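You operate a simulated robot arm through the tools that you are given. There is no shell and no other tool. Be economical: measure what you need, move in short steps, check, and stop when the job is done.

Carry out the task below with a simulated robot arm. There is one attempt and no reset: what you move stays moved.

## Task
Open the lid of the yellow bin, put the low cooler on the top of bench nine away in the inside of the yellow bin, then shut the lid. Open the cupboard door twenty-five, put the blue cable on the shelf of cupboard twenty-five and shut the twenty-five again. Take the shim box on the top of bench one and put it away on the top of bench three. Take the blue plug that says "P6" from the top of bench one and leave it on the white tile. Open the lower trolley drawer, fetch the fan hub and set it in the inside of the lower trolley drawer, then shut the drawer. Pull the cupboard door fifty-two open. Any order will do.

It is judged by the outcome, as a careful person would: the job done as asked, and still so three seconds after it is handed in. It fails if anything else is knocked over, pushed out of place, dropped, spilled or broken. Lids that push on must go on centred and level and be pressed home; caps that screw on are set level and turned clockwise until they are tight.

## Robot
A 7-joint arm with a fingered hand on a trunk, on a base that drives. Base frame: it is fixed to the floor where the robot stands at the start and does not move with it; the origin is under the middle of the robot, x ahead of it, y to its left, z up; the surface under the hand at the start is at about z = 653. Readings come in mm, rad, newtons and seconds.
With the tool pointing down near the work surface it reaches from about 100 to 580 mm from the robot's upright axis, wherever it stands. Its first joint turns from -2.007 to 2.007 rad. Places, roughly: blue cable [-7250, 2750, 750]; blue plug [-1500, 1750, 750]; cupboard door fifty-two [-6800, 2900, 300]; cupboard door twenty-five [-3800, 3500, 300]; fan hub [3000, 7250, 250]; inside of the lower trolley drawer [2800, 7500, 600]; inside of the yellow bin [600, -100, 300]; lid of the yellow bin [600, -100, 600]; low cooler [-6750, 3750, 750]; lower trolley drawer [2800, 7400, 600]; shelf of cupboard twenty-five [-4100, 3600, 400]; shim box [-2000, 1000, 750]; top of bench three [-2400, 2000, 800]; white tile (14x14x2 cm) [-1400, 2000, 800]. Payload 3.1 kg.
The tool frame sits at the grasp point between the pads (the TCP): z along the fingers, y along the line on which they close. The tips reach 22 mm beyond it. Largest opening 112 mm; the body of the gripper starts 60 mm behind the TCP. The gripper is a hand of 3 fingers: y runs from the thumb to the fingers, the wrist lies at [0, 0, -218] in the tool frame.
Orientation is that of the tool frame in the base frame, as a unit quaternion [x, y, z, w]. With the fingers straight down and closing along the base's y, the tool's x points along the base's -x, its y along +y and its z along -z.

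## Interface
- The arm moves only by the tool arm_command. Its argument "rows" is text: rows parted by semicolons, each of 6 numbers parted by spaces: the turn, a rotation vector about the tool's x, y, z in rad, then the shift along the tool's x, y, z in mm. In form: wx wy wz tx ty tz; .... A call has 1 to 8 rows; each row shifts and turns the commanded pose from where the row before left it, along the tool's axes as they then stand. Each row takes 0.2 s and may step no farther than 50 mm and 0.15 rad from the row before; otherwise, the whole call is refused. A pose out of reach is approached as far as the arm can. The call stops where the force on the tool passes 40 N (or 10 N more than at its start, if that is more) or the arm is blocked; 0.2 s more then pass. In this call time passes only in rows, and 0.2 s behind the last. The reply holds the time, the measured pose of the TCP, the force on the tool along the base axes, the opening and the grip force, in the units named above and with some noise, with the torque about the TCP (base axes, N m) and any sound that the robot's microphone picked up.
- Cameras (640 x 400 px; columns grow to the right, rows downward): "scene" is now at [14, 133.7, 1641.6]; the picture's right is [-0.25, -0.97, 0.00], its down [-0.74, 0.19, -0.64] and it looks along [0.62, -0.16, -0.77] (base axes); focal length 263 px, centre (320, 200). "wrist" rides on the gripper at [66, 3, -80] in the tool frame; the picture's right is [-0.05, 1.00, 0.00], its down [-0.77, -0.04, -0.64] and it looks along [-0.64, -0.03, 0.77] (tool axes); focal length 275 px, centre (320, 200). There is no depth. A picture from a camera that has moved, and an enlarged one, comes with that camera's place and axes in the base frame and with its lens.
- grab_frame(camera): a new picture of that camera. The clock stands still meanwhile.
- lift_body(by): slides the trunk up (or, below 0, down) by that many mm; the arm and the scene camera ride with it, the base frame stays. It gives what a move gives, with no picture.
- steer(legs): drives the robot by 1 to 6 legs, each [ahead, left, turn to the left] in mm, mm and rad, along the robot's own axes; the way and the turn of a leg run together, so that a leg with both is an arc; at most 1500 mm and 3.142 rad a leg. The arm and the cameras ride along, it lands a little off, and it stops where it bumps. It gives what a move gives.
- curl_fingers(finger1, finger2, thumb_bend): sets how far each is bent, from 0 (flat) to 1 (curled in); at 0.3 the hand is open as for a grip, at 0.7 the pads meet at the TCP. One left out holds its place. A second passes; each finger stops where it meets its share of the squeeze, and holds until it gets a number again. It is the only way to open and close the hand. It gives what a move gives, with no picture; readings hold the bend of each and the force on the fingers (four entries, about 0 where the hand has none), thumb and palm.
- pan_tilt(pan, tilt): turns the head with the scene camera to pan (to the left, within 2.705 rad either way) and tilt (down, from -0.506 to 1.204), counted from straight ahead of the robot. It gives what a move gives.
- enlarge(camera, box): a new picture of the part [left, top, right, bottom] of that camera's present view, enlarged. The clock stands still meanwhile.
- hand_in(): hands the job in; it is judged then, once.

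Work in short steps. Places have to be worked out from the pictures, the camera data and where the tool is seen: move nearer, look again, correct. Check each grasp and each placing, and mend what went wrong. You have 493 turns and 254 pictures in all, those below and enlarged ones among them. Open the gripper and draw the arm clear of the work before you hand the job in, unless the task says otherwise; then end with one line.

The tools are called after "Request:" by a JSON object that holds its "fn" and its "kwargs". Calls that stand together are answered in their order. arm_command: Moves the arm, as the interface text tells. Its arguments: {"type":"object","properties":{"rows":{"type":"string"}},"required":["rows"]} The other tools are called the same way: lift_body (by) slides the trunk up or down; curl_fingers (finger1, finger2, thumb_bend) moves the fingers one by one; steer (legs) drives the base; pan_tilt (pan, tilt) turns the head that bears the scene camera; grab_frame (camera) takes a picture; enlarge (camera, box) takes an enlarged picture of a part of a camera's view; hand_in () hands the job in.

At the start:

```text
clock: 0.0
tool_pos: [395.5, -147.4, 1298.2]
tool_rot: [0.0, 1.0, 0.0, 0.0]
ft_force: [-0.5, 0.9, 0.5]
ft_torque: [-0.01, -0.01, 0.02]
opening: 112.1
grip_force: 0.0
shape: jaw
bend: [0.3, 0.3, 0.3]
finger forces: [0.0, 0.1, 0.0, 0.0, 0.0, 0.0]
trunk travel left (down, up): [-775.0, 215.0]
robot x, y, heading: [-0.4, -1.5, -0.001]
head pan, tilt: [-0.253, 0.876]
```

scene: 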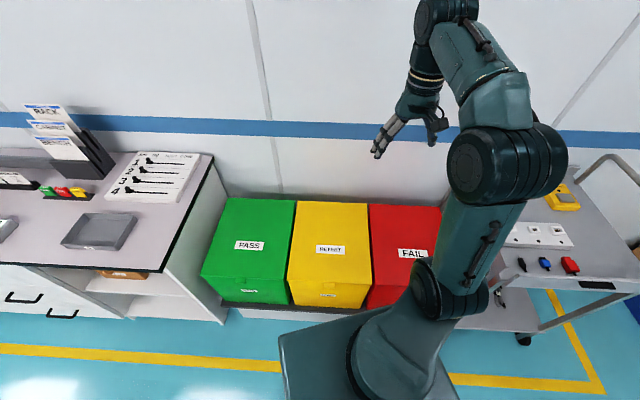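
wrist: 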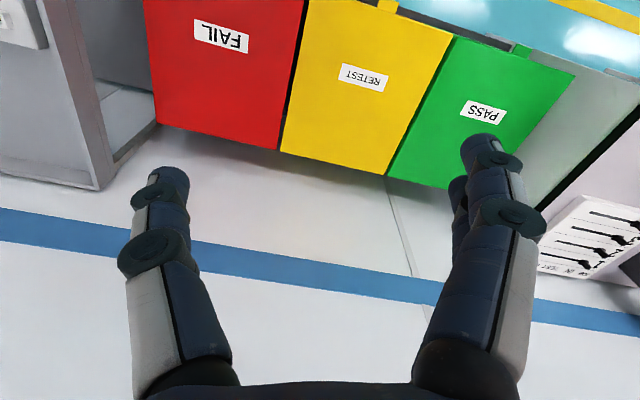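

I see the three bins ahead of me, with the yellow one in the middle. First I turn the head to survey the room.

Request:
{"fn": "pan_tilt", "kwargs": {"pan": 1.5, "tilt": 0.3}}

Request:
{"fn": "grab_frame", "kwargs": {"camera": "scene"}}

Request:
{"fn": "pan_tilt", "kwargs": {"pan": 2.6, "tilt": 0.3}}

Request:
{"fn": "grab_frame", "kwargs": {"camera": "scene"}}

```text
clock: 1.8
tool_pos: [394.7, -147.3, 1297.0]
tool_rot: [0.0, 1.0, 0.0, 0.0]
ft_force: [-0.4, -0.3, 0.0]
ft_torque: [0.0, -0.01, 0.01]
opening: 111.9
grip_force: 0.0
shape: jaw
bend: [0.3, 0.3, 0.3]
finger forces: [0.1, 0.0, 0.1, 0.0, 0.0, 0.0]
trunk travel left (down, up): [-775.0, 215.0]
robot x, y, heading: [0.7, -2.3, 0.004]
head pan, tilt: [1.499, 0.3]
```

```text
251 pictures are left
camera scene: at [-53.6, 246.0, 1692.0], right [1.0, -0.07, 0.0], down [-0.02, -0.3, -0.96], along [0.07, 0.95, -0.3], focal length 263 px, centre (320, 200)
```

scene: 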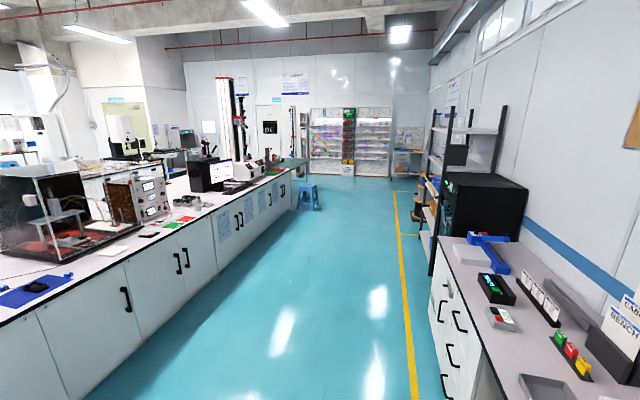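

```text
clock: 3.1
tool_pos: [395.5, -146.8, 1296.6]
tool_rot: [0.001, 1.0, 0.0, 0.0]
ft_force: [-0.7, -0.8, -0.6]
ft_torque: [0.0, -0.01, 0.02]
opening: 111.9
grip_force: 0.2
shape: jaw
bend: [0.3, 0.3, 0.3]
finger forces: [0.0, 0.1, 0.0, 0.0, 0.0, 0.1]
trunk travel left (down, up): [-775.0, 215.0]
robot x, y, heading: [-1.0, -1.3, 0.003]
head pan, tilt: [2.601, 0.3]
```

```text
250 pictures are left
camera scene: at [-140.3, 201.1, 1692.0], right [0.52, 0.86, 0.0], down [0.25, -0.15, -0.96], along [-0.82, 0.49, -0.3], focal length 263 px, centre (320, 200)
```

scene: 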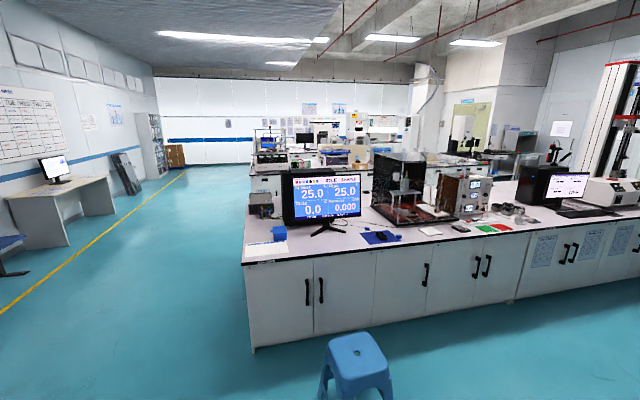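

The island lies to my left-rear. I enlarge the near part to read the labels and tell the objects apart.

Request:
{"fn": "enlarge", "kwargs": {"camera": "scene", "box": [230, 120, 430, 280]}}

Request:
{"fn": "enlarge", "kwargs": {"camera": "scene", "box": [400, 130, 600, 290]}}

```text
2.50 times, centred on (330, 200) of scene
camera zoom: at [-140.3, 201.1, 1692.0], right [0.52, 0.86, 0.0], down [0.25, -0.15, -0.96], along [-0.82, 0.49, -0.3], focal length 658 px, centre (295, 200)
```

zoom: 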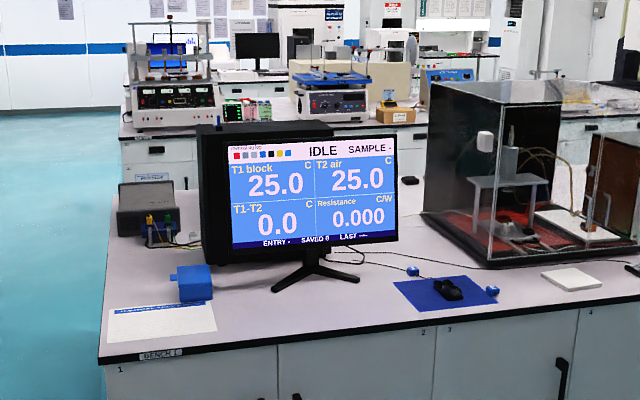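

```text
2.50 times, centred on (500, 210) of scene
camera zoom: at [-140.3, 201.1, 1692.0], right [0.52, 0.86, 0.0], down [0.25, -0.15, -0.96], along [-0.82, 0.49, -0.3], focal length 658 px, centre (-130, 175)
```

zoom: 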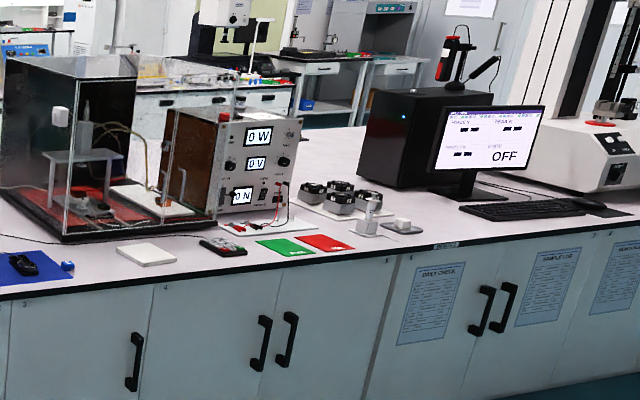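

The blue items near the mat on bench one may be the plugs. Before driving I look down to learn the robot's own footprint.

Request:
{"fn": "pan_tilt", "kwargs": {"pan": 0, "tilt": 1.2}}

Request:
{"fn": "grab_frame", "kwargs": {"camera": "scene"}}

Request:
{"fn": "pan_tilt", "kwargs": {"pan": 1.5, "tilt": 1.2}}

Request:
{"fn": "grab_frame", "kwargs": {"camera": "scene"}}

```text
clock: 5.4
tool_pos: [395.2, -147.9, 1297.4]
tool_rot: [0.0, 1.0, 0.0, 0.0]
ft_force: [0.5, 0.2, -0.5]
ft_torque: [0.0, -0.01, 0.01]
opening: 112.3
grip_force: 0.0
shape: jaw
bend: [0.3, 0.3, 0.3]
finger forces: [0.0, 0.0, 0.1, 0.0, 0.0, 0.1]
trunk travel left (down, up): [-775.0, 215.0]
robot x, y, heading: [-2.0, 2.5, 0.0]
head pan, tilt: [0.0, 1.201]
```

```text
247 pictures are left
camera scene: at [-4.4, 152.9, 1619.9], right [0.0, -1.0, 0.0], down [-0.93, 0.0, -0.36], along [0.36, 0.0, -0.93], focal length 263 px, centre (320, 200)
```

scene: 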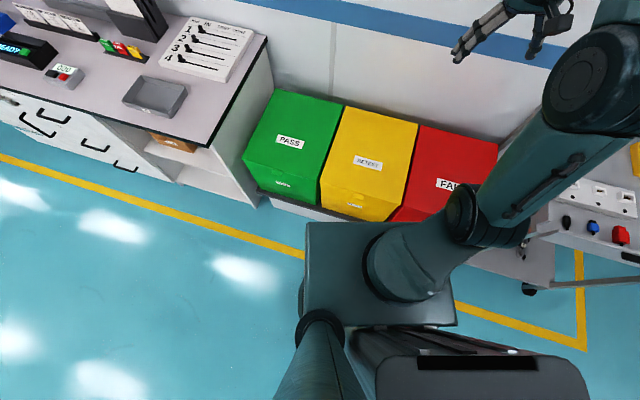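

```text
clock: 7.0
tool_pos: [394.7, -146.2, 1297.7]
tool_rot: [-0.001, 1.0, 0.0, 0.0]
ft_force: [-0.6, 0.4, -0.2]
ft_torque: [0.0, -0.02, 0.02]
opening: 111.9
grip_force: 0.1
shape: jaw
bend: [0.3, 0.3, 0.3]
finger forces: [0.1, 0.0, 0.0, 0.1, 0.0, 0.1]
trunk travel left (down, up): [-775.0, 215.0]
robot x, y, heading: [2.6, -0.1, -0.001]
head pan, tilt: [1.499, 1.201]
```

```text
246 pictures are left
camera scene: at [-56.3, 208.6, 1619.9], right [1.0, -0.07, 0.0], down [-0.07, -0.93, -0.36], along [0.03, 0.36, -0.93], focal length 263 px, centre (320, 200)
```

scene: 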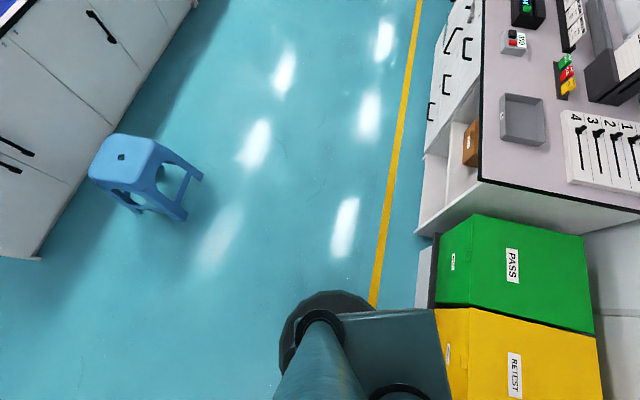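

Room is turned about 0.31 rad to my frame. I drive clear of the stool into the aisle, turn to face bench one and stop about 0.6 m from its edge.

Request:
{"fn": "steer", "kwargs": {"legs": [[200, 1200, 0], [0, 0, 1.41], [0, 0, 1.42], [1100, 0, 0]]}}

Request:
{"fn": "pan_tilt", "kwargs": {"pan": 0, "tilt": 0.8}}

Request:
{"fn": "grab_frame", "kwargs": {"camera": "scene"}}

```text
clock: 25.4
tool_pos: [-1174.4, 1811.2, 1297.2]
tool_rot: [0.988, -0.157, -0.001, 0.001]
ft_force: [0.6, 0.4, -0.2]
ft_torque: [-0.04, -0.01, 0.01]
opening: 111.7
grip_force: 0.1
shape: jaw
bend: [0.3, 0.3, 0.3]
finger forces: [0.0, 0.1, 0.1, 0.0, 0.1, 0.0]
trunk travel left (down, up): [-775.0, 215.0]
robot x, y, heading: [-851.0, 1551.1, 2.824]
head pan, tilt: [1.499, 1.201]
```

```text
clock: 27.0
tool_pos: [-1174.0, 1811.8, 1296.6]
tool_rot: [0.987, -0.158, 0.001, 0.0]
ft_force: [-0.8, -0.1, -0.2]
ft_torque: [-0.01, -0.01, 0.0]
opening: 111.9
grip_force: 0.0
shape: jaw
bend: [0.3, 0.3, 0.3]
finger forces: [0.0, 0.1, 0.0, 0.0, 0.0, 0.1]
trunk travel left (down, up): [-775.0, 215.0]
robot x, y, heading: [-847.4, 1550.0, 2.828]
head pan, tilt: [0.0, 0.799]
```

```text
245 pictures are left
camera scene: at [-912.5, 1410.0, 1647.7], right [0.31, 0.95, 0.0], down [0.68, -0.22, -0.7], along [-0.66, 0.22, -0.72], focal length 263 px, centre (320, 200)
```

scene: 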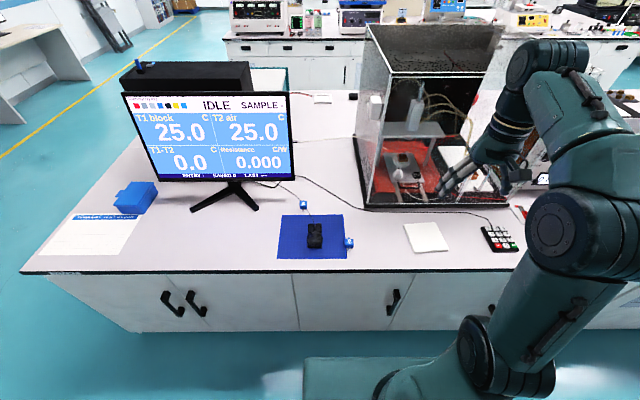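

I see two blue plugs with cables near the mat. I enlarge them and the paper, to find which says P6 and what the blue box is.

Request:
{"fn": "enlarge", "kwargs": {"camera": "scene", "box": [270, 180, 390, 260]}}

Request:
{"fn": "enlarge", "kwargs": {"camera": "scene", "box": [60, 150, 210, 250]}}

```text
5.00 times, centred on (330, 220) of scene
camera zoom: at [-912.5, 1410.0, 1647.7], right [0.31, 0.95, 0.0], down [0.68, -0.22, -0.7], along [-0.66, 0.22, -0.72], focal length 1316 px, centre (270, 100)
```

zoom: 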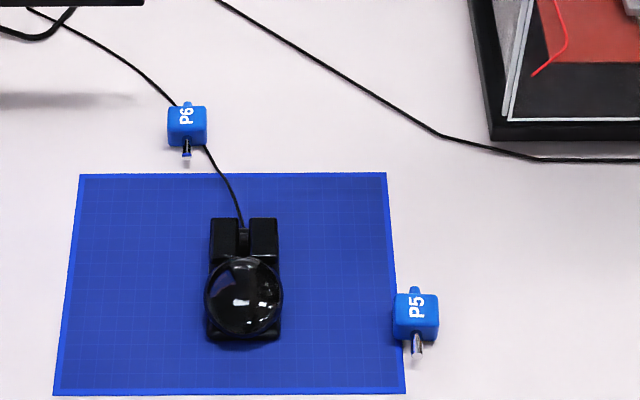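

```text
4.00 times, centred on (135, 200) of scene
camera zoom: at [-912.5, 1410.0, 1647.7], right [0.31, 0.95, 0.0], down [0.68, -0.22, -0.7], along [-0.66, 0.22, -0.72], focal length 1053 px, centre (1060, 200)
```

zoom: 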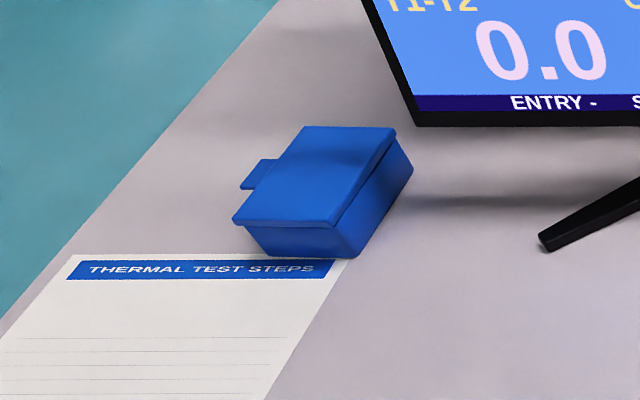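

P6 is the rear plug, by the mat's upper edge; the blue box on the paper should be the shim box. I look straight down to judge how near the base can get to the bench.

Request:
{"fn": "pan_tilt", "kwargs": {"pan": 0.9, "tilt": 1.2}}

Request:
{"fn": "grab_frame", "kwargs": {"camera": "scene"}}

Request:
{"fn": "grab_frame", "kwargs": {"camera": "wrist"}}

```text
clock: 28.2
tool_pos: [-1173.3, 1812.0, 1297.8]
tool_rot: [0.988, -0.157, -0.001, 0.0]
ft_force: [0.2, 0.1, -0.7]
ft_torque: [0.0, -0.03, 0.01]
opening: 111.8
grip_force: 0.2
shape: jaw
bend: [0.3, 0.3, 0.3]
finger forces: [0.0, 0.0, 0.0, 0.1, 0.1, 0.0]
trunk travel left (down, up): [-775.0, 215.0]
robot x, y, heading: [-842.9, 1546.8, 2.826]
head pan, tilt: [0.901, 1.201]
```

```text
242 pictures are left
camera scene: at [-882.5, 1354.2, 1620.0], right [-0.55, 0.83, 0.0], down [0.78, 0.51, -0.36], along [-0.3, -0.2, -0.93], focal length 263 px, centre (320, 200)
```

scene: 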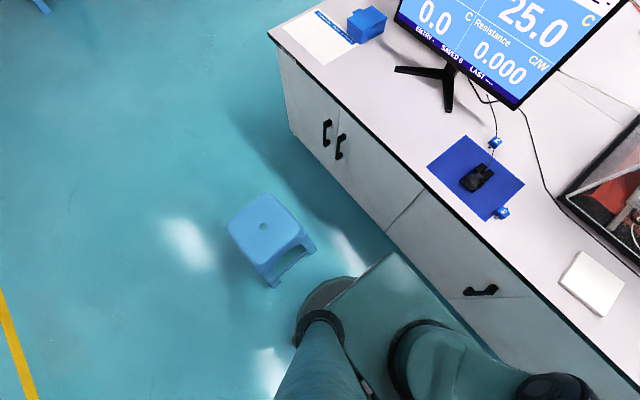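

```text
241 pictures are left
camera wrist: at [-1112.1, 1788.5, 1378.7], right [-0.35, -0.93, 0.0], down [-0.72, 0.27, 0.64], along [-0.59, 0.23, -0.77], focal length 275 px, centre (320, 200)
```

wrist: 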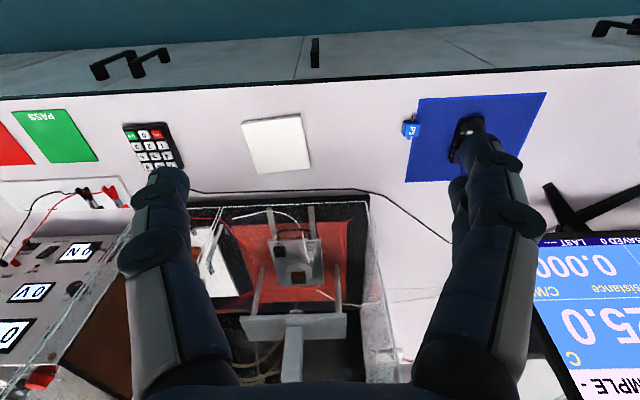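

Two-view triangulation puts the bench top near z≈800, P6 near (-1676,1586), the tile near (-1365,1985), and the base radius near 290 mm. I move closer, keeping clear of the stool.

Request:
{"fn": "steer", "kwargs": {"legs": [[170, 0, 0.009], [0, 90, 0]]}}

Request:
{"fn": "pan_tilt", "kwargs": {"pan": 0.1, "tilt": 1.2}}

Request:
{"fn": "grab_frame", "kwargs": {"camera": "scene"}}

```text
clock: 30.3
tool_pos: [-1365.5, 1772.6, 1296.6]
tool_rot: [0.988, -0.152, -0.001, 0.001]
ft_force: [0.5, -0.3, 0.5]
ft_torque: [-0.01, 0.0, 0.0]
opening: 111.9
grip_force: 0.0
shape: jaw
bend: [0.3, 0.3, 0.3]
finger forces: [0.0, 0.0, 0.0, 0.0, 0.0, 0.1]
trunk travel left (down, up): [-775.0, 215.0]
robot x, y, heading: [-1039.0, 1511.9, 2.834]
head pan, tilt: [0.901, 1.201]
```

```text
clock: 31.5
tool_pos: [-1365.7, 1773.7, 1297.3]
tool_rot: [0.988, -0.153, -0.001, 0.0]
ft_force: [-0.7, -0.3, 0.1]
ft_torque: [-0.01, -0.02, 0.02]
opening: 112.3
grip_force: 0.1
shape: jaw
bend: [0.3, 0.3, 0.3]
finger forces: [0.0, 0.0, 0.0, 0.0, 0.0, 0.0]
trunk travel left (down, up): [-775.0, 215.0]
robot x, y, heading: [-1034.8, 1513.4, 2.838]
head pan, tilt: [0.099, 1.201]
```

```text
240 pictures are left
camera scene: at [-1077.8, 1361.1, 1619.9], right [0.2, 0.98, 0.0], down [0.91, -0.19, -0.36], along [-0.35, 0.07, -0.93], focal length 263 px, centre (320, 200)
```

scene: 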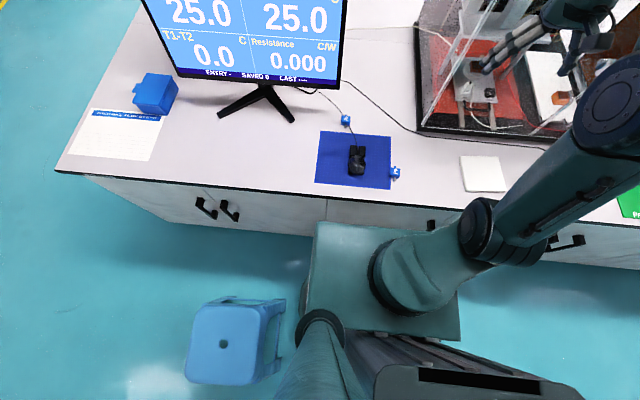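

P6 recomputed: 636 mm ahead and 126 mm left of the axis. I shift the hand left (high up) first.

Request:
{"fn": "arm_command", "kwargs": {"rows": "0 0 0 0 45 0;0 0 0 0 45 0;0 0 0 0 45 0;0 0 0 0 45 0;0 0 0 0 45 0;0 0 0 0 45 0"}}

Request:
{"fn": "arm_command", "kwargs": {"rows": "0 0 0 -30 0 0;0 0 0 -30 0 0"}}

Request:
{"fn": "grab_frame", "kwargs": {"camera": "scene"}}

```text
clock: 32.9
tool_pos: [-1451.5, 1514.9, 1295.9]
tool_rot: [0.988, -0.153, 0.0, 0.0]
ft_force: [-0.1, -0.3, 0.3]
ft_torque: [0.0, -0.03, -0.04]
opening: 111.6
grip_force: 0.1
shape: jaw
bend: [0.3, 0.3, 0.3]
finger forces: [0.0, 0.1, 0.1, 0.0, 0.1, 0.0]
trunk travel left (down, up): [-775.0, 215.0]
robot x, y, heading: [-1031.3, 1515.7, 2.837]
head pan, tilt: [0.099, 1.201]
```

```text
clock: 33.5
tool_pos: [-1507.3, 1533.1, 1297.7]
tool_rot: [0.988, -0.152, 0.001, 0.0]
ft_force: [-0.6, 0.5, -0.7]
ft_torque: [0.02, -0.02, -0.03]
opening: 111.9
grip_force: 0.0
shape: jaw
bend: [0.3, 0.3, 0.3]
finger forces: [0.0, 0.1, 0.1, 0.1, 0.0, 0.0]
trunk travel left (down, up): [-775.0, 215.0]
robot x, y, heading: [-1033.7, 1512.0, 2.834]
head pan, tilt: [0.099, 1.201]
```

```text
239 pictures are left
camera scene: at [-1079.4, 1361.1, 1619.9], right [0.2, 0.98, 0.0], down [0.91, -0.19, -0.36], along [-0.35, 0.07, -0.93], focal length 263 px, centre (320, 200)
```

scene: 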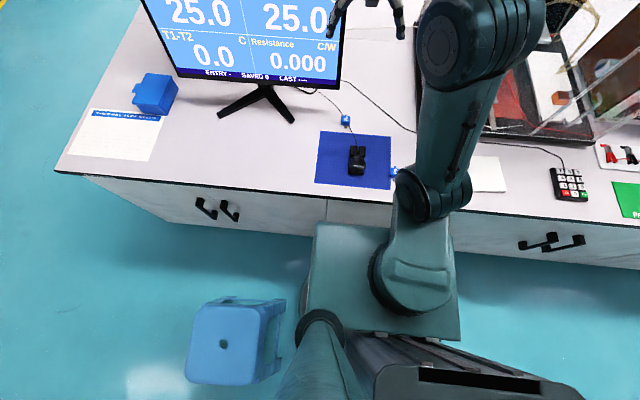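

Path below is clear (mat and low magnifier only). I lower the trunk by 370.

Request:
{"fn": "lift_body", "kwargs": {"by": -370}}

Request:
{"fn": "arm_command", "kwargs": {"rows": "0 0 0 -30 0 0;0 0 0 -30 0 0"}}

Request:
{"fn": "grab_frame", "kwargs": {"camera": "scene"}}

Request:
{"fn": "grab_frame", "kwargs": {"camera": "wrist"}}

```text
clock: 37.0
tool_pos: [-1504.7, 1534.0, 926.5]
tool_rot: [0.988, -0.152, -0.001, 0.0]
ft_force: [0.1, -1.3, -0.2]
ft_torque: [0.01, 0.0, -0.01]
opening: 111.8
grip_force: 0.0
shape: jaw
bend: [0.3, 0.3, 0.3]
finger forces: [0.0, 0.0, 0.0, 0.0, 0.1, 0.0]
trunk travel left (down, up): [-405.0, 585.0]
robot x, y, heading: [-1036.2, 1515.6, 2.834]
head pan, tilt: [0.099, 1.201]
```

```text
clock: 37.6
tool_pos: [-1561.9, 1552.7, 925.1]
tool_rot: [0.988, -0.153, 0.0, 0.0]
ft_force: [-0.2, -0.1, 0.4]
ft_torque: [0.04, 0.02, 0.0]
opening: 112.2
grip_force: 0.1
shape: jaw
bend: [0.3, 0.3, 0.3]
finger forces: [0.0, 0.1, 0.0, 0.0, 0.0, 0.0]
trunk travel left (down, up): [-405.0, 585.0]
robot x, y, heading: [-1035.0, 1516.0, 2.837]
head pan, tilt: [0.099, 1.201]
```

```text
238 pictures are left
camera scene: at [-1078.7, 1360.7, 1249.8], right [0.2, 0.98, 0.0], down [0.91, -0.19, -0.36], along [-0.35, 0.07, -0.93], focal length 263 px, centre (320, 200)
```

scene: 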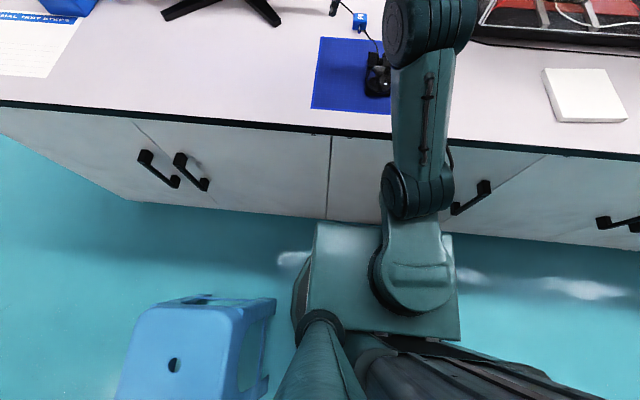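

```text
237 pictures are left
camera wrist: at [-1500.9, 1529.8, 1007.3], right [-0.35, -0.94, 0.0], down [-0.72, 0.27, 0.64], along [-0.6, 0.22, -0.77], focal length 275 px, centre (320, 200)
```

wrist: 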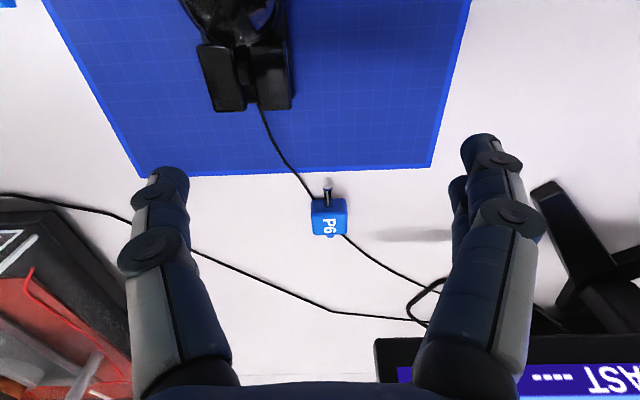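

P6 sits right ahead between the fingers. I try extending forward level to learn the true reach.

Request:
{"fn": "arm_command", "kwargs": {"rows": "0 0 0 -40 0 0;0 0 0 -40 0 0"}}

```text
clock: 38.2
tool_pos: [-1575.7, 1561.4, 915.6]
tool_rot: [0.988, -0.152, 0.0, 0.0]
ft_force: [0.2, 0.4, 0.1]
ft_torque: [0.02, 0.01, 0.0]
opening: 111.8
grip_force: 0.1
shape: jaw
bend: [0.3, 0.3, 0.3]
finger forces: [0.0, 0.0, 0.0, 0.1, 0.1, 0.0]
out of reach, approached as far as the arm can: row 1, 2
trunk travel left (down, up): [-405.0, 585.0]
robot x, y, heading: [-1036.3, 1513.6, 2.834]
head pan, tilt: [0.099, 1.201]
```

Reach is limited because the wrist sits far above the shoulder. I'll raise the trunk and lower the arm relative to it, which should extend the reach.

Request:
{"fn": "lift_body", "kwargs": {"by": 200}}

Request:
{"fn": "arm_command", "kwargs": {"rows": "0 0 0 20 0 50;0 0 0 0 0 50;0 0 0 0 0 50;0 0 0 0 0 50"}}

Request:
{"fn": "arm_command", "kwargs": {"rows": "0 0 0 -40 0 0;0 0 0 -40 0 0"}}

```text
clock: 40.4
tool_pos: [-1576.2, 1562.1, 1116.3]
tool_rot: [0.988, -0.153, 0.0, 0.001]
ft_force: [-1.3, 0.2, -0.5]
ft_torque: [0.0, 0.01, -0.01]
opening: 111.9
grip_force: 0.0
shape: jaw
bend: [0.3, 0.3, 0.3]
finger forces: [0.0, 0.0, 0.0, 0.0, 0.0, 0.0]
trunk travel left (down, up): [-605.0, 385.0]
robot x, y, heading: [-1037.7, 1515.6, 2.835]
head pan, tilt: [0.099, 1.201]
```

```text
refused: row 1 steps farther than a row can; nothing moved
```

```text
clock: 41.0
tool_pos: [-1577.6, 1571.1, 1114.5]
tool_rot: [0.988, -0.152, 0.0, 0.0]
ft_force: [-0.1, -0.8, 0.1]
ft_torque: [-0.01, -0.02, -0.01]
opening: 111.9
grip_force: 0.0
shape: jaw
bend: [0.3, 0.3, 0.3]
finger forces: [0.1, 0.0, 0.0, 0.0, 0.1, 0.0]
out of reach, approached as far as the arm can: row 1, 2
trunk travel left (down, up): [-605.0, 385.0]
robot x, y, heading: [-1035.4, 1517.1, 2.837]
head pan, tilt: [0.099, 1.201]
```

Request:
{"fn": "arm_command", "kwargs": {"rows": "0 0 0 20 0 40;0 0 0 0 0 45;0 0 0 0 0 45;0 0 0 0 0 45;0 0 0 -20 0 20;0 0 0 -40 0 0;0 0 0 -20 0 0"}}

```text
clock: 42.6
tool_pos: [-1636.7, 1592.4, 921.2]
tool_rot: [0.988, -0.152, 0.0, 0.0]
ft_force: [0.2, 0.5, 0.2]
ft_torque: [-0.03, -0.01, -0.02]
opening: 112.1
grip_force: 0.0
shape: jaw
bend: [0.3, 0.3, 0.3]
finger forces: [0.0, 0.0, 0.0, 0.0, 0.0, 0.0]
trunk travel left (down, up): [-605.0, 385.0]
robot x, y, heading: [-1031.6, 1515.7, 2.84]
head pan, tilt: [0.099, 1.201]
```

That worked. Now I go on toward the point above P6 while descending.

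Request:
{"fn": "arm_command", "kwargs": {"rows": "0 0 0 -20 10 30;0 0 0 -14 8 20"}}

Request:
{"fn": "grab_frame", "kwargs": {"camera": "wrist"}}

Request:
{"fn": "grab_frame", "kwargs": {"camera": "scene"}}

```text
clock: 43.2
tool_pos: [-1675.7, 1584.6, 870.2]
tool_rot: [0.988, -0.152, 0.001, 0.0]
ft_force: [0.5, -0.3, 0.1]
ft_torque: [0.0, 0.0, 0.02]
opening: 111.8
grip_force: 0.1
shape: jaw
bend: [0.3, 0.3, 0.3]
finger forces: [0.0, 0.0, 0.1, 0.0, 0.0, 0.0]
trunk travel left (down, up): [-605.0, 385.0]
robot x, y, heading: [-1032.6, 1514.8, 2.833]
head pan, tilt: [0.099, 1.201]
```

```text
236 pictures are left
camera wrist: at [-1613.7, 1562.1, 952.2], right [-0.35, -0.94, 0.0], down [-0.72, 0.27, 0.64], along [-0.6, 0.22, -0.77], focal length 275 px, centre (320, 200)
```

wrist: 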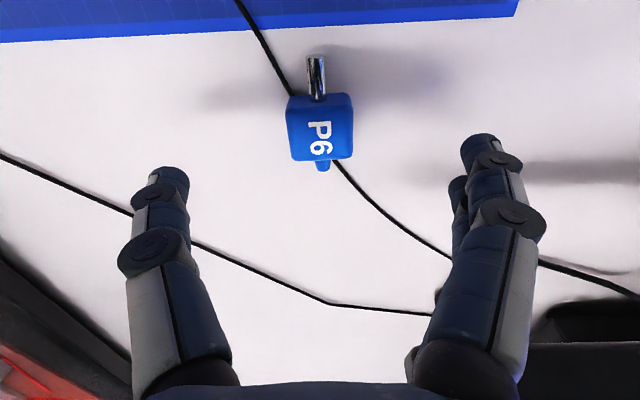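

```text
235 pictures are left
camera scene: at [-1078.3, 1361.1, 1449.9], right [0.21, 0.98, 0.0], down [0.91, -0.19, -0.36], along [-0.35, 0.07, -0.93], focal length 263 px, centre (320, 200)
```

scene: 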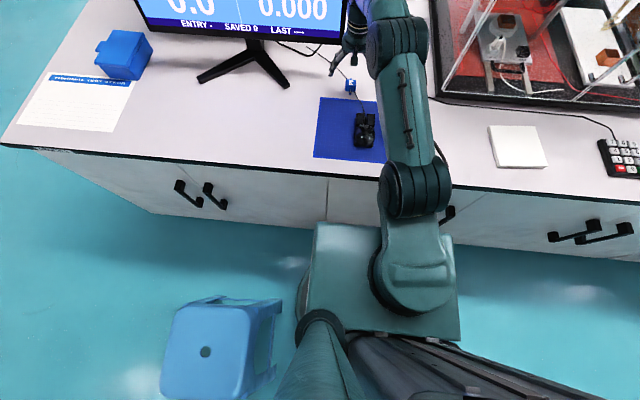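

Two views give the plug's top at z≈822, centre (-1666,1581). I back off 10 and descend 36, then check.

Request:
{"fn": "arm_command", "kwargs": {"rows": "0 0 0 10 0 16;0 0 0 0 0 20"}}

Request:
{"fn": "grab_frame", "kwargs": {"camera": "wrist"}}

```text
clock: 43.8
tool_pos: [-1666.0, 1580.6, 834.6]
tool_rot: [0.988, -0.152, 0.0, 0.0]
ft_force: [0.6, 0.3, 0.4]
ft_torque: [-0.04, -0.02, 0.0]
opening: 112.1
grip_force: 0.0
shape: jaw
bend: [0.3, 0.3, 0.3]
finger forces: [0.0, 0.0, 0.0, 0.0, 0.0, 0.0]
trunk travel left (down, up): [-605.0, 385.0]
robot x, y, heading: [-1034.7, 1513.6, 2.837]
head pan, tilt: [0.099, 1.201]
```

```text
234 pictures are left
camera wrist: at [-1603.9, 1558.3, 915.9], right [-0.35, -0.94, 0.0], down [-0.72, 0.27, 0.64], along [-0.6, 0.22, -0.77], focal length 275 px, centre (320, 200)
```

wrist: 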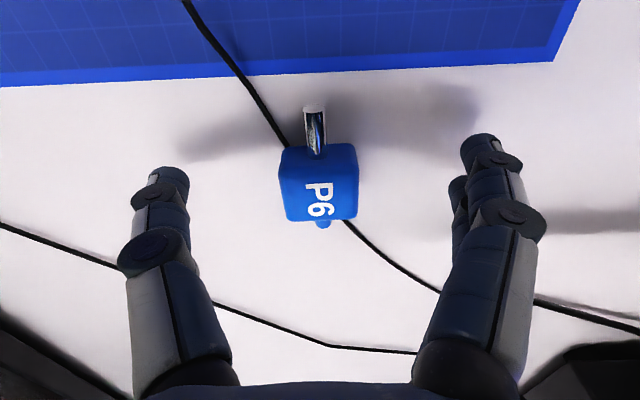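

The plug is centred under the TCP. I descend 11 mm and close gently.

Request:
{"fn": "arm_command", "kwargs": {"rows": "0 0 0 0 0 11"}}

Request:
{"fn": "curl_fingers", "kwargs": {"finger1": 0.62, "finger2": 0.62, "thumb_bend": 0.62}}

Request:
{"fn": "grab_frame", "kwargs": {"camera": "wrist"}}

```text
clock: 44.2
tool_pos: [-1665.4, 1580.0, 824.3]
tool_rot: [0.988, -0.152, 0.0, 0.0]
ft_force: [0.2, -0.2, 1.0]
ft_torque: [0.02, -0.02, -0.01]
opening: 111.7
grip_force: 0.1
shape: jaw
bend: [0.3, 0.3, 0.3]
finger forces: [0.1, 0.0, 0.1, 0.1, 0.0, 0.1]
trunk travel left (down, up): [-605.0, 385.0]
robot x, y, heading: [-1032.1, 1513.4, 2.84]
head pan, tilt: [0.099, 1.201]
```

```text
clock: 45.2
tool_pos: [-1664.4, 1580.5, 826.3]
tool_rot: [0.988, -0.152, -0.002, 0.0]
ft_force: [0.1, -0.1, 17.1]
ft_torque: [0.06, 0.01, 0.01]
opening: 27.7
grip_force: 11.0
shape: fingers
bend: [0.61, 0.6, 0.61]
finger forces: [1.6, 8.1, 0.0, 0.0, 12.3, 0.1]
trunk travel left (down, up): [-605.0, 385.0]
robot x, y, heading: [-1030.9, 1513.9, 2.835]
head pan, tilt: [0.099, 1.201]
```

```text
233 pictures are left
camera wrist: at [-1601.2, 1558.2, 907.7], right [-0.35, -0.94, 0.0], down [-0.72, 0.27, 0.64], along [-0.6, 0.22, -0.77], focal length 275 px, centre (320, 200)
```

wrist: 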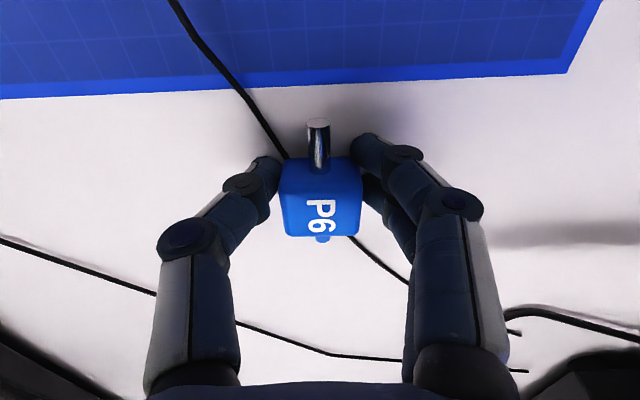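

The plug is between the pads, fingertips pressing the bench lightly. I firm the grip and lift.

Request:
{"fn": "arm_command", "kwargs": {"rows": "0 0 0 0 0 -3"}}

Request:
{"fn": "curl_fingers", "kwargs": {"finger1": 0.66, "finger2": 0.66, "thumb_bend": 0.66}}

Request:
{"fn": "arm_command", "kwargs": {"rows": "0 0 0 0 0 -30;0 0 0 0 0 -30"}}

Request:
{"fn": "grab_frame", "kwargs": {"camera": "wrist"}}

```text
clock: 45.6
tool_pos: [-1662.9, 1581.2, 827.8]
tool_rot: [0.988, -0.152, 0.002, 0.0]
ft_force: [0.0, -0.3, 0.4]
ft_torque: [-0.01, 0.0, -0.01]
opening: 28.0
grip_force: 2.7
shape: fingers
bend: [0.61, 0.59, 0.61]
finger forces: [0.8, 2.2, 0.1, 0.0, 2.8, 0.0]
trunk travel left (down, up): [-605.0, 385.0]
robot x, y, heading: [-1030.1, 1517.7, 2.834]
head pan, tilt: [0.099, 1.201]
```

```text
clock: 46.6
tool_pos: [-1665.5, 1580.1, 828.5]
tool_rot: [0.988, -0.152, 0.0, 0.0]
ft_force: [-0.7, -0.6, 0.5]
ft_torque: [0.01, 0.01, 0.0]
opening: 20.7
grip_force: 5.8
shape: fingers
bend: [0.65, 0.59, 0.63]
finger forces: [0.8, 5.0, 0.0, 0.1, 5.4, 0.0]
trunk travel left (down, up): [-605.0, 385.0]
robot x, y, heading: [-1032.8, 1512.6, 2.837]
head pan, tilt: [0.099, 1.201]
```

```text
clock: 47.2
tool_pos: [-1665.0, 1580.4, 889.7]
tool_rot: [0.988, -0.152, 0.001, 0.001]
ft_force: [0.4, -0.3, 0.1]
ft_torque: [0.01, 0.0, 0.0]
opening: 20.9
grip_force: 6.0
shape: fingers
bend: [0.65, 0.59, 0.63]
finger forces: [0.8, 5.0, 0.1, 0.1, 5.5, 0.0]
trunk travel left (down, up): [-605.0, 385.0]
robot x, y, heading: [-1032.0, 1510.9, 2.832]
head pan, tilt: [0.099, 1.201]
```

```text
232 pictures are left
camera wrist: at [-1601.9, 1558.2, 971.4], right [-0.35, -0.94, 0.0], down [-0.72, 0.27, 0.64], along [-0.6, 0.22, -0.77], focal length 275 px, centre (320, 200)
```

wrist: 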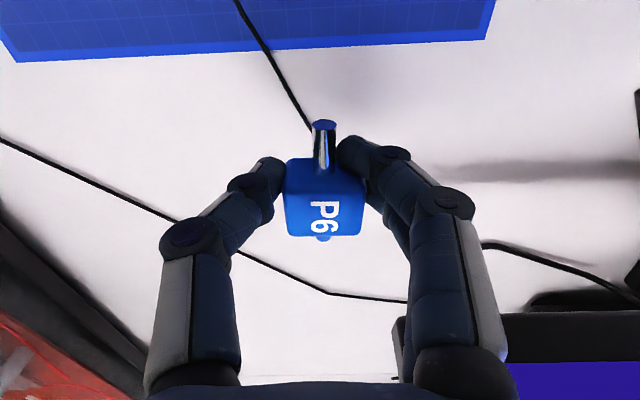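

P6 is held. I lift, retract to the tile's depth, and then drive right along the bench so the hand ends above the tile.

Request:
{"fn": "arm_command", "kwargs": {"rows": "0 0 0 20 0 -35;0 0 0 40 0 -20;0 0 0 45 0 -10;0 0 0 45 0 0;0 0 0 22 0 0"}}

Request:
{"fn": "steer", "kwargs": {"legs": [[0, -470, 0]]}}

Request:
{"fn": "grab_frame", "kwargs": {"camera": "wrist"}}

```text
clock: 48.4
tool_pos: [-1499.2, 1530.1, 954.2]
tool_rot: [0.988, -0.152, 0.0, -0.001]
ft_force: [0.0, -0.7, -0.1]
ft_torque: [0.0, -0.03, -0.01]
opening: 20.3
grip_force: 5.2
shape: fingers
bend: [0.65, 0.59, 0.63]
finger forces: [0.6, 5.0, 0.1, 0.0, 5.3, 0.1]
trunk travel left (down, up): [-605.0, 385.0]
robot x, y, heading: [-1032.1, 1513.6, 2.836]
head pan, tilt: [0.099, 1.201]
```

```text
clock: 51.3
tool_pos: [-1354.5, 1985.5, 954.9]
tool_rot: [0.989, -0.15, 0.0, 0.0]
ft_force: [-0.3, -0.1, -0.3]
ft_torque: [-0.04, 0.02, 0.01]
opening: 20.4
grip_force: 5.6
shape: fingers
bend: [0.65, 0.59, 0.63]
finger forces: [0.7, 4.9, 0.0, 0.0, 5.2, 0.0]
trunk travel left (down, up): [-605.0, 385.0]
robot x, y, heading: [-889.9, 1974.4, 2.839]
head pan, tilt: [0.099, 1.201]
```

```text
231 pictures are left
camera wrist: at [-1293.2, 1963.5, 1035.3], right [-0.34, -0.94, 0.0], down [-0.73, 0.26, 0.64], along [-0.6, 0.22, -0.77], focal length 275 px, centre (320, 200)
```

wrist: 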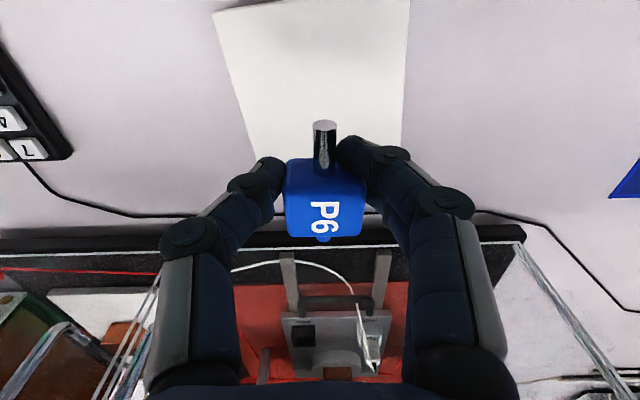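

The tile centre computes to (-1356,1989), right below the plug. I descend and touch down slowly.

Request:
{"fn": "arm_command", "kwargs": {"rows": "0 0 0 0 0 40;0 0 0 0 0 40;0 0 0 0 0 15"}}

Request:
{"fn": "arm_command", "kwargs": {"rows": "0 0 0 0 0 4;0 0 0 0 0 4"}}

Request:
{"fn": "grab_frame", "kwargs": {"camera": "wrist"}}

```text
clock: 52.1
tool_pos: [-1357.1, 1986.5, 857.9]
tool_rot: [0.989, -0.151, 0.0, 0.0]
ft_force: [0.6, 0.2, 0.0]
ft_torque: [-0.02, 0.02, 0.01]
opening: 20.0
grip_force: 5.6
shape: fingers
bend: [0.65, 0.59, 0.63]
finger forces: [0.5, 4.9, 0.1, 0.1, 5.2, 0.1]
trunk travel left (down, up): [-605.0, 385.0]
robot x, y, heading: [-891.2, 1968.9, 2.835]
head pan, tilt: [0.099, 1.201]
```

```text
clock: 52.7
tool_pos: [-1355.7, 1986.5, 850.8]
tool_rot: [0.989, -0.151, 0.0, 0.001]
ft_force: [-0.9, -0.3, 0.6]
ft_torque: [-0.04, 0.01, -0.03]
opening: 20.0
grip_force: 5.5
shape: fingers
bend: [0.65, 0.59, 0.63]
finger forces: [0.4, 4.9, 0.0, 0.1, 5.3, 0.0]
trunk travel left (down, up): [-605.0, 385.0]
robot x, y, heading: [-890.0, 1974.1, 2.844]
head pan, tilt: [0.099, 1.201]
```

```text
230 pictures are left
camera wrist: at [-1294.1, 1964.0, 932.1], right [-0.34, -0.94, 0.0], down [-0.72, 0.26, 0.64], along [-0.6, 0.22, -0.77], focal length 275 px, centre (320, 200)
```

wrist: 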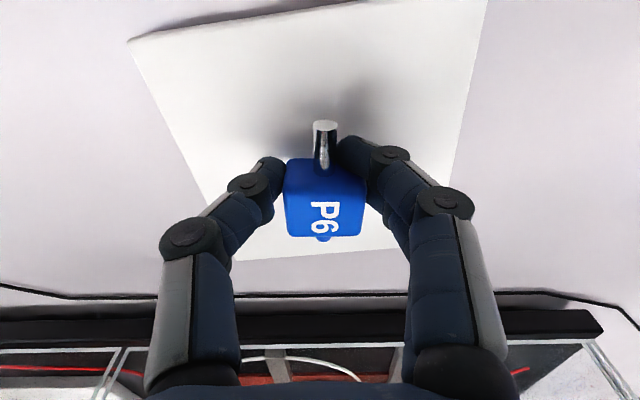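

Not touching yet; I go down in 2–3 mm steps till a small force shows.

Request:
{"fn": "arm_command", "kwargs": {"rows": "0 0 0 0 0 3"}}

Request:
{"fn": "arm_command", "kwargs": {"rows": "0 0 0 0 0 3"}}

```text
clock: 53.1
tool_pos: [-1355.6, 1986.5, 848.1]
tool_rot: [0.989, -0.151, 0.0, 0.0]
ft_force: [-1.0, 0.2, -0.6]
ft_torque: [0.02, -0.01, -0.02]
opening: 20.0
grip_force: 5.2
shape: fingers
bend: [0.65, 0.59, 0.63]
finger forces: [0.6, 4.9, 0.1, 0.1, 5.3, 0.0]
trunk travel left (down, up): [-605.0, 385.0]
robot x, y, heading: [-889.0, 1970.3, 2.839]
head pan, tilt: [0.099, 1.201]
```

```text
clock: 53.5
tool_pos: [-1357.8, 1985.7, 843.6]
tool_rot: [0.989, -0.15, 0.001, 0.0]
ft_force: [-0.1, 0.3, 1.0]
ft_torque: [0.01, 0.03, 0.0]
opening: 20.1
grip_force: 5.1
shape: fingers
bend: [0.65, 0.59, 0.63]
finger forces: [0.5, 4.8, 0.0, 0.1, 5.2, 0.0]
trunk travel left (down, up): [-605.0, 385.0]
robot x, y, heading: [-892.2, 1971.0, 2.845]
head pan, tilt: [0.099, 1.201]
```

Request:
{"fn": "arm_command", "kwargs": {"rows": "0 0 0 0 0 3"}}

Request:
{"fn": "grab_frame", "kwargs": {"camera": "wrist"}}

```text
clock: 53.9
tool_pos: [-1357.3, 1984.5, 842.1]
tool_rot: [0.988, -0.152, -0.001, -0.001]
ft_force: [-0.9, -1.1, 5.7]
ft_torque: [-0.1, 0.11, -0.01]
opening: 20.3
grip_force: 8.0
shape: fingers
bend: [0.65, 0.6, 0.63]
finger forces: [0.7, 10.2, 0.0, 0.1, 5.6, 0.0]
trunk travel left (down, up): [-605.0, 385.0]
robot x, y, heading: [-892.0, 1970.9, 2.838]
head pan, tilt: [0.099, 1.201]
```

```text
229 pictures are left
camera wrist: at [-1293.5, 1963.0, 922.9], right [-0.34, -0.94, 0.0], down [-0.72, 0.26, 0.64], along [-0.6, 0.22, -0.77], focal length 275 px, centre (320, 200)
```

wrist: 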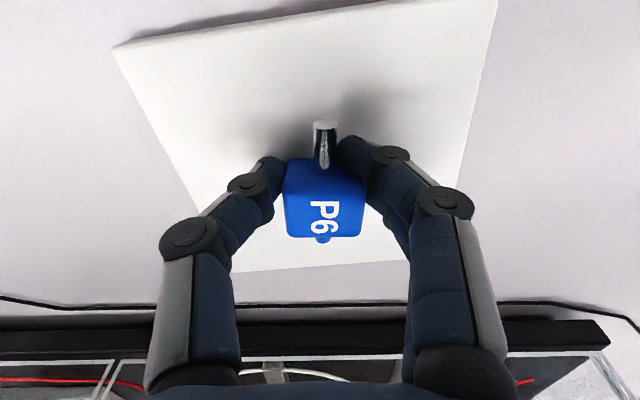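

Contact felt at 5.7 N. I open the hand and lift off.

Request:
{"fn": "curl_fingers", "kwargs": {"finger1": 0.5, "finger2": 0.5, "thumb_bend": 0.5}}

Request:
{"fn": "arm_command", "kwargs": {"rows": "0 0 0 0 0 -30;0 0 0 0 0 -45;0 0 0 0 0 -45"}}

Request:
{"fn": "grab_frame", "kwargs": {"camera": "wrist"}}

```text
clock: 54.9
tool_pos: [-1354.7, 1984.6, 842.7]
tool_rot: [0.989, -0.15, -0.002, 0.001]
ft_force: [-5.1, -1.4, 26.9]
ft_torque: [0.32, -0.02, 0.13]
opening: 47.8
grip_force: 13.2
shape: fingers
bend: [0.51, 0.5, 0.53]
finger forces: [5.3, 2.2, 0.0, 0.1, 19.1, 0.0]
trunk travel left (down, up): [-605.0, 385.0]
robot x, y, heading: [-890.7, 1968.0, 2.837]
head pan, tilt: [0.099, 1.201]
```

```text
clock: 55.7
tool_pos: [-1355.2, 1984.7, 961.0]
tool_rot: [0.988, -0.152, 0.001, 0.0]
ft_force: [-0.4, -0.6, -0.5]
ft_torque: [0.0, -0.02, 0.0]
opening: 54.4
grip_force: 0.0
shape: fingers
bend: [0.5, 0.5, 0.5]
finger forces: [0.0, 0.0, 0.0, 0.1, 0.1, 0.1]
trunk travel left (down, up): [-605.0, 385.0]
robot x, y, heading: [-892.5, 1970.1, 2.842]
head pan, tilt: [0.099, 1.201]
```

```text
228 pictures are left
camera wrist: at [-1293.0, 1962.5, 1043.1], right [-0.34, -0.94, 0.0], down [-0.73, 0.26, 0.64], along [-0.6, 0.22, -0.77], focal length 275 px, centre (320, 200)
```

wrist: 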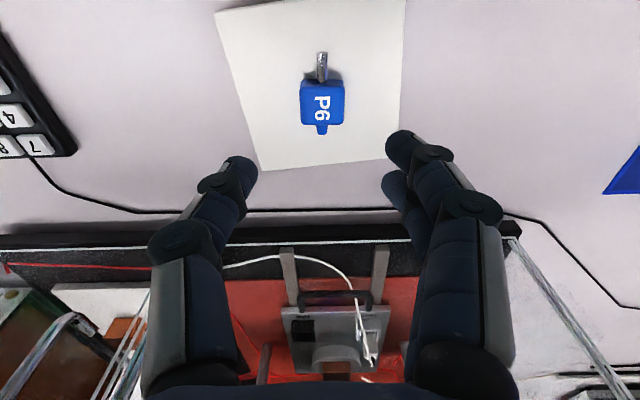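

P6 lies flat on the tile. Next the shim box, near (-1926,897), best taken from the bench's left end. I drive back, around the stool, to the bench's end and turn to face along the bench.

Request:
{"fn": "steer", "kwargs": {"legs": [[-870, 0, 0], [0, 1000, 0], [0, 1080, 0], [1200, 0, 0]]}}

Request:
{"fn": "pan_tilt", "kwargs": {"pan": -0.6, "tilt": 0.8}}

Request:
{"fn": "grab_frame", "kwargs": {"camera": "scene"}}

```text
clock: 75.8
tool_pos: [-2281.9, 118.2, 961.5]
tool_rot: [0.989, -0.148, 0.0, 0.001]
ft_force: [0.1, -0.1, -0.1]
ft_torque: [-0.03, -0.02, -0.06]
opening: 54.6
grip_force: 0.1
shape: fingers
bend: [0.5, 0.5, 0.5]
finger forces: [0.0, 0.1, 0.1, 0.0, 0.0, 0.0]
trunk travel left (down, up): [-605.0, 385.0]
robot x, y, heading: [-1813.5, 106.4, 2.841]
head pan, tilt: [0.099, 1.201]
```

```text
clock: 76.9
tool_pos: [-2282.8, 117.8, 961.5]
tool_rot: [0.989, -0.148, -0.001, 0.0]
ft_force: [-0.1, -0.8, 0.7]
ft_torque: [0.0, 0.01, 0.04]
opening: 54.5
grip_force: 0.1
shape: fingers
bend: [0.5, 0.5, 0.5]
finger forces: [0.1, 0.0, 0.0, 0.1, 0.0, 0.0]
trunk travel left (down, up): [-605.0, 385.0]
robot x, y, heading: [-1815.0, 105.6, 2.843]
head pan, tilt: [-0.6, 0.799]
```

```text
227 pictures are left
camera scene: at [-1854.5, 5.9, 1477.6], right [0.78, 0.63, 0.0], down [0.45, -0.56, -0.7], along [-0.44, 0.54, -0.72], focal length 263 px, centre (320, 200)
```

scene: 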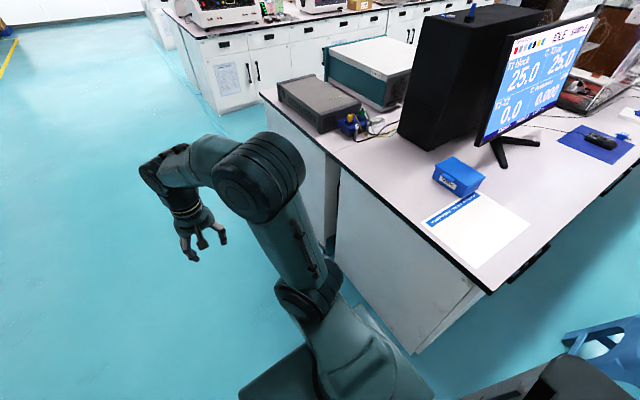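

Clear view: the shim box sits near the end of bench one with free floor beside it. I go forward along the end, turn right to face the box and come closer.

Request:
{"fn": "steer", "kwargs": {"legs": [[394, 0, 0], [0, 0, -1.577], [100, 0, 0]]}}

Request:
{"fn": "pan_tilt", "kwargs": {"pan": -0.1, "tilt": 1.1}}

Request:
{"fn": "grab_frame", "kwargs": {"camera": "scene"}}

```text
clock: 84.0
tool_pos: [-2145.1, 784.1, 960.6]
tool_rot: [-0.589, 0.808, 0.0, 0.0]
ft_force: [0.2, 0.4, 0.7]
ft_torque: [0.0, -0.02, -0.02]
opening: 54.6
grip_force: 0.0
shape: fingers
bend: [0.5, 0.5, 0.5]
finger forces: [0.1, 0.1, 0.0, 0.0, 0.0, 0.0]
trunk travel left (down, up): [-605.0, 385.0]
robot x, y, heading: [-2166.8, 316.0, 1.257]
head pan, tilt: [-0.6, 0.799]
```

```text
clock: 84.9
tool_pos: [-2145.7, 783.1, 961.6]
tool_rot: [-0.589, 0.808, 0.001, 0.0]
ft_force: [-0.2, 0.7, 0.1]
ft_torque: [-0.03, -0.01, 0.0]
opening: 54.4
grip_force: 0.0
shape: fingers
bend: [0.5, 0.5, 0.5]
finger forces: [0.0, 0.0, 0.0, 0.0, 0.0, 0.1]
trunk travel left (down, up): [-605.0, 385.0]
robot x, y, heading: [-2162.4, 322.2, 1.258]
head pan, tilt: [-0.099, 1.1]
```

```text
226 pictures are left
camera scene: at [-2303.4, 365.9, 1455.9], right [0.92, -0.4, 0.0], down [-0.36, -0.82, -0.45], along [0.18, 0.42, -0.89], focal length 263 px, centre (320, 200)
```

scene: 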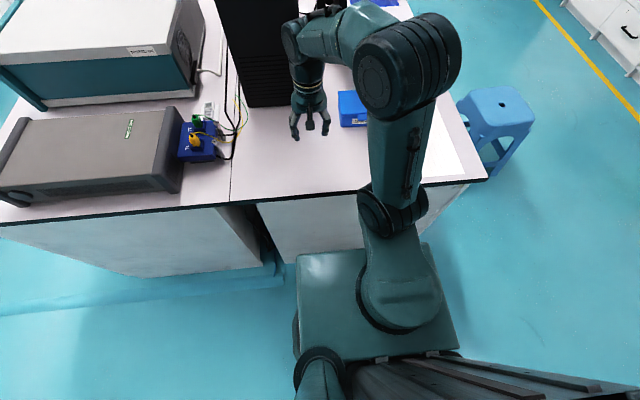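

I shift the hand right and forward over the box, with fingers open, and look with the wrist camera.

Request:
{"fn": "steer", "kwargs": {"legs": [[28, 0, 0.006]]}}

Request:
{"fn": "curl_fingers", "kwargs": {"finger1": 0.3, "finger2": 0.3, "thumb_bend": 0.3}}

Request:
{"fn": "arm_command", "kwargs": {"rows": "0 0 0 0 -45 0;0 0 0 0 -45 0;0 0 0 0 -45 0;0 0 0 0 -38 0;0 0 0 -30 0 0;0 0 0 -30 0 0"}}

Request:
{"fn": "grab_frame", "kwargs": {"camera": "wrist"}}

```text
clock: 85.7
tool_pos: [-2139.6, 811.0, 960.3]
tool_rot: [-0.591, 0.807, -0.001, -0.001]
ft_force: [-0.1, -0.4, -0.2]
ft_torque: [-0.06, -0.01, 0.03]
opening: 54.4
grip_force: 0.1
shape: fingers
bend: [0.5, 0.5, 0.5]
finger forces: [0.0, 0.0, 0.0, 0.1, 0.0, 0.1]
trunk travel left (down, up): [-605.0, 385.0]
robot x, y, heading: [-2153.5, 343.2, 1.265]
head pan, tilt: [-0.099, 1.1]
```

```text
clock: 86.7
tool_pos: [-2140.5, 809.9, 961.0]
tool_rot: [-0.591, 0.807, 0.0, 0.0]
ft_force: [-0.4, 0.5, 0.1]
ft_torque: [-0.01, -0.04, 0.02]
opening: 111.1
grip_force: 0.2
shape: fingers
bend: [0.3, 0.3, 0.3]
finger forces: [0.1, 0.1, 0.0, 0.1, 0.0, 0.0]
trunk travel left (down, up): [-605.0, 385.0]
robot x, y, heading: [-2156.5, 344.3, 1.265]
head pan, tilt: [-0.099, 1.1]
```

```text
clock: 88.1
tool_pos: [-1956.7, 815.4, 959.7]
tool_rot: [-0.591, 0.807, 0.0, -0.001]
ft_force: [-0.9, 0.2, -0.2]
ft_torque: [0.04, -0.03, 0.03]
opening: 111.2
grip_force: 0.1
shape: fingers
bend: [0.3, 0.3, 0.3]
finger forces: [0.0, 0.1, 0.0, 0.1, 0.0, 0.0]
trunk travel left (down, up): [-605.0, 385.0]
robot x, y, heading: [-2156.4, 343.1, 1.263]
head pan, tilt: [-0.099, 1.1]
```

```text
225 pictures are left
camera wrist: at [-1979.0, 754.3, 1041.0], right [-0.94, 0.35, 0.0], down [0.27, 0.72, 0.64], along [0.22, 0.6, -0.77], focal length 275 px, centre (320, 200)
```

wrist: 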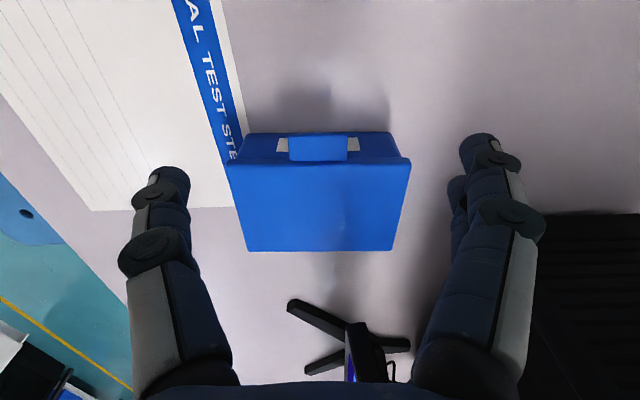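

The box is aligned with the hand: about 135 mm wide and 100 mm deep, with its latch facing me. It must be gripped front-to-back, so I turn the hand 90° about its axis, thumb on the near side, off-centre to miss the latch.

Request:
{"fn": "arm_command", "kwargs": {"rows": "0 0 0.143 0 0 0;0 0 0.143 0 0 0;0 0 0.143 0 0 0;0 0 0.143 0 0 0;0 0 0.143 0 0 0;0 0 0.143 0 0 0"}}

Request:
{"fn": "arm_command", "kwargs": {"rows": "0 0 0.143 0 0 0;0 0 0.143 0 0 0;0 0 0.143 0 0 0;0 0 0.143 0 0 0;0 0 0.141 0 0 0"}}

```text
clock: 89.5
tool_pos: [-1957.4, 816.0, 960.3]
tool_rot: [-0.201, 0.98, 0.0, 0.0]
ft_force: [0.1, 0.6, -0.7]
ft_torque: [0.01, 0.01, 0.03]
opening: 111.2
grip_force: 0.1
shape: fingers
bend: [0.3, 0.3, 0.3]
finger forces: [0.0, 0.0, 0.1, 0.0, 0.1, 0.0]
trunk travel left (down, up): [-605.0, 385.0]
robot x, y, heading: [-2158.5, 346.5, 1.263]
head pan, tilt: [-0.099, 1.1]
```

```text
clock: 90.7
tool_pos: [-1956.7, 815.1, 960.9]
tool_rot: [0.154, 0.988, 0.0, -0.001]
ft_force: [-0.9, -0.5, 0.2]
ft_torque: [0.03, -0.02, -0.03]
opening: 111.3
grip_force: 0.0
shape: fingers
bend: [0.3, 0.3, 0.3]
finger forces: [0.0, 0.0, 0.0, 0.0, 0.0, 0.1]
trunk travel left (down, up): [-605.0, 385.0]
robot x, y, heading: [-2155.5, 343.0, 1.263]
head pan, tilt: [-0.099, 1.1]
```

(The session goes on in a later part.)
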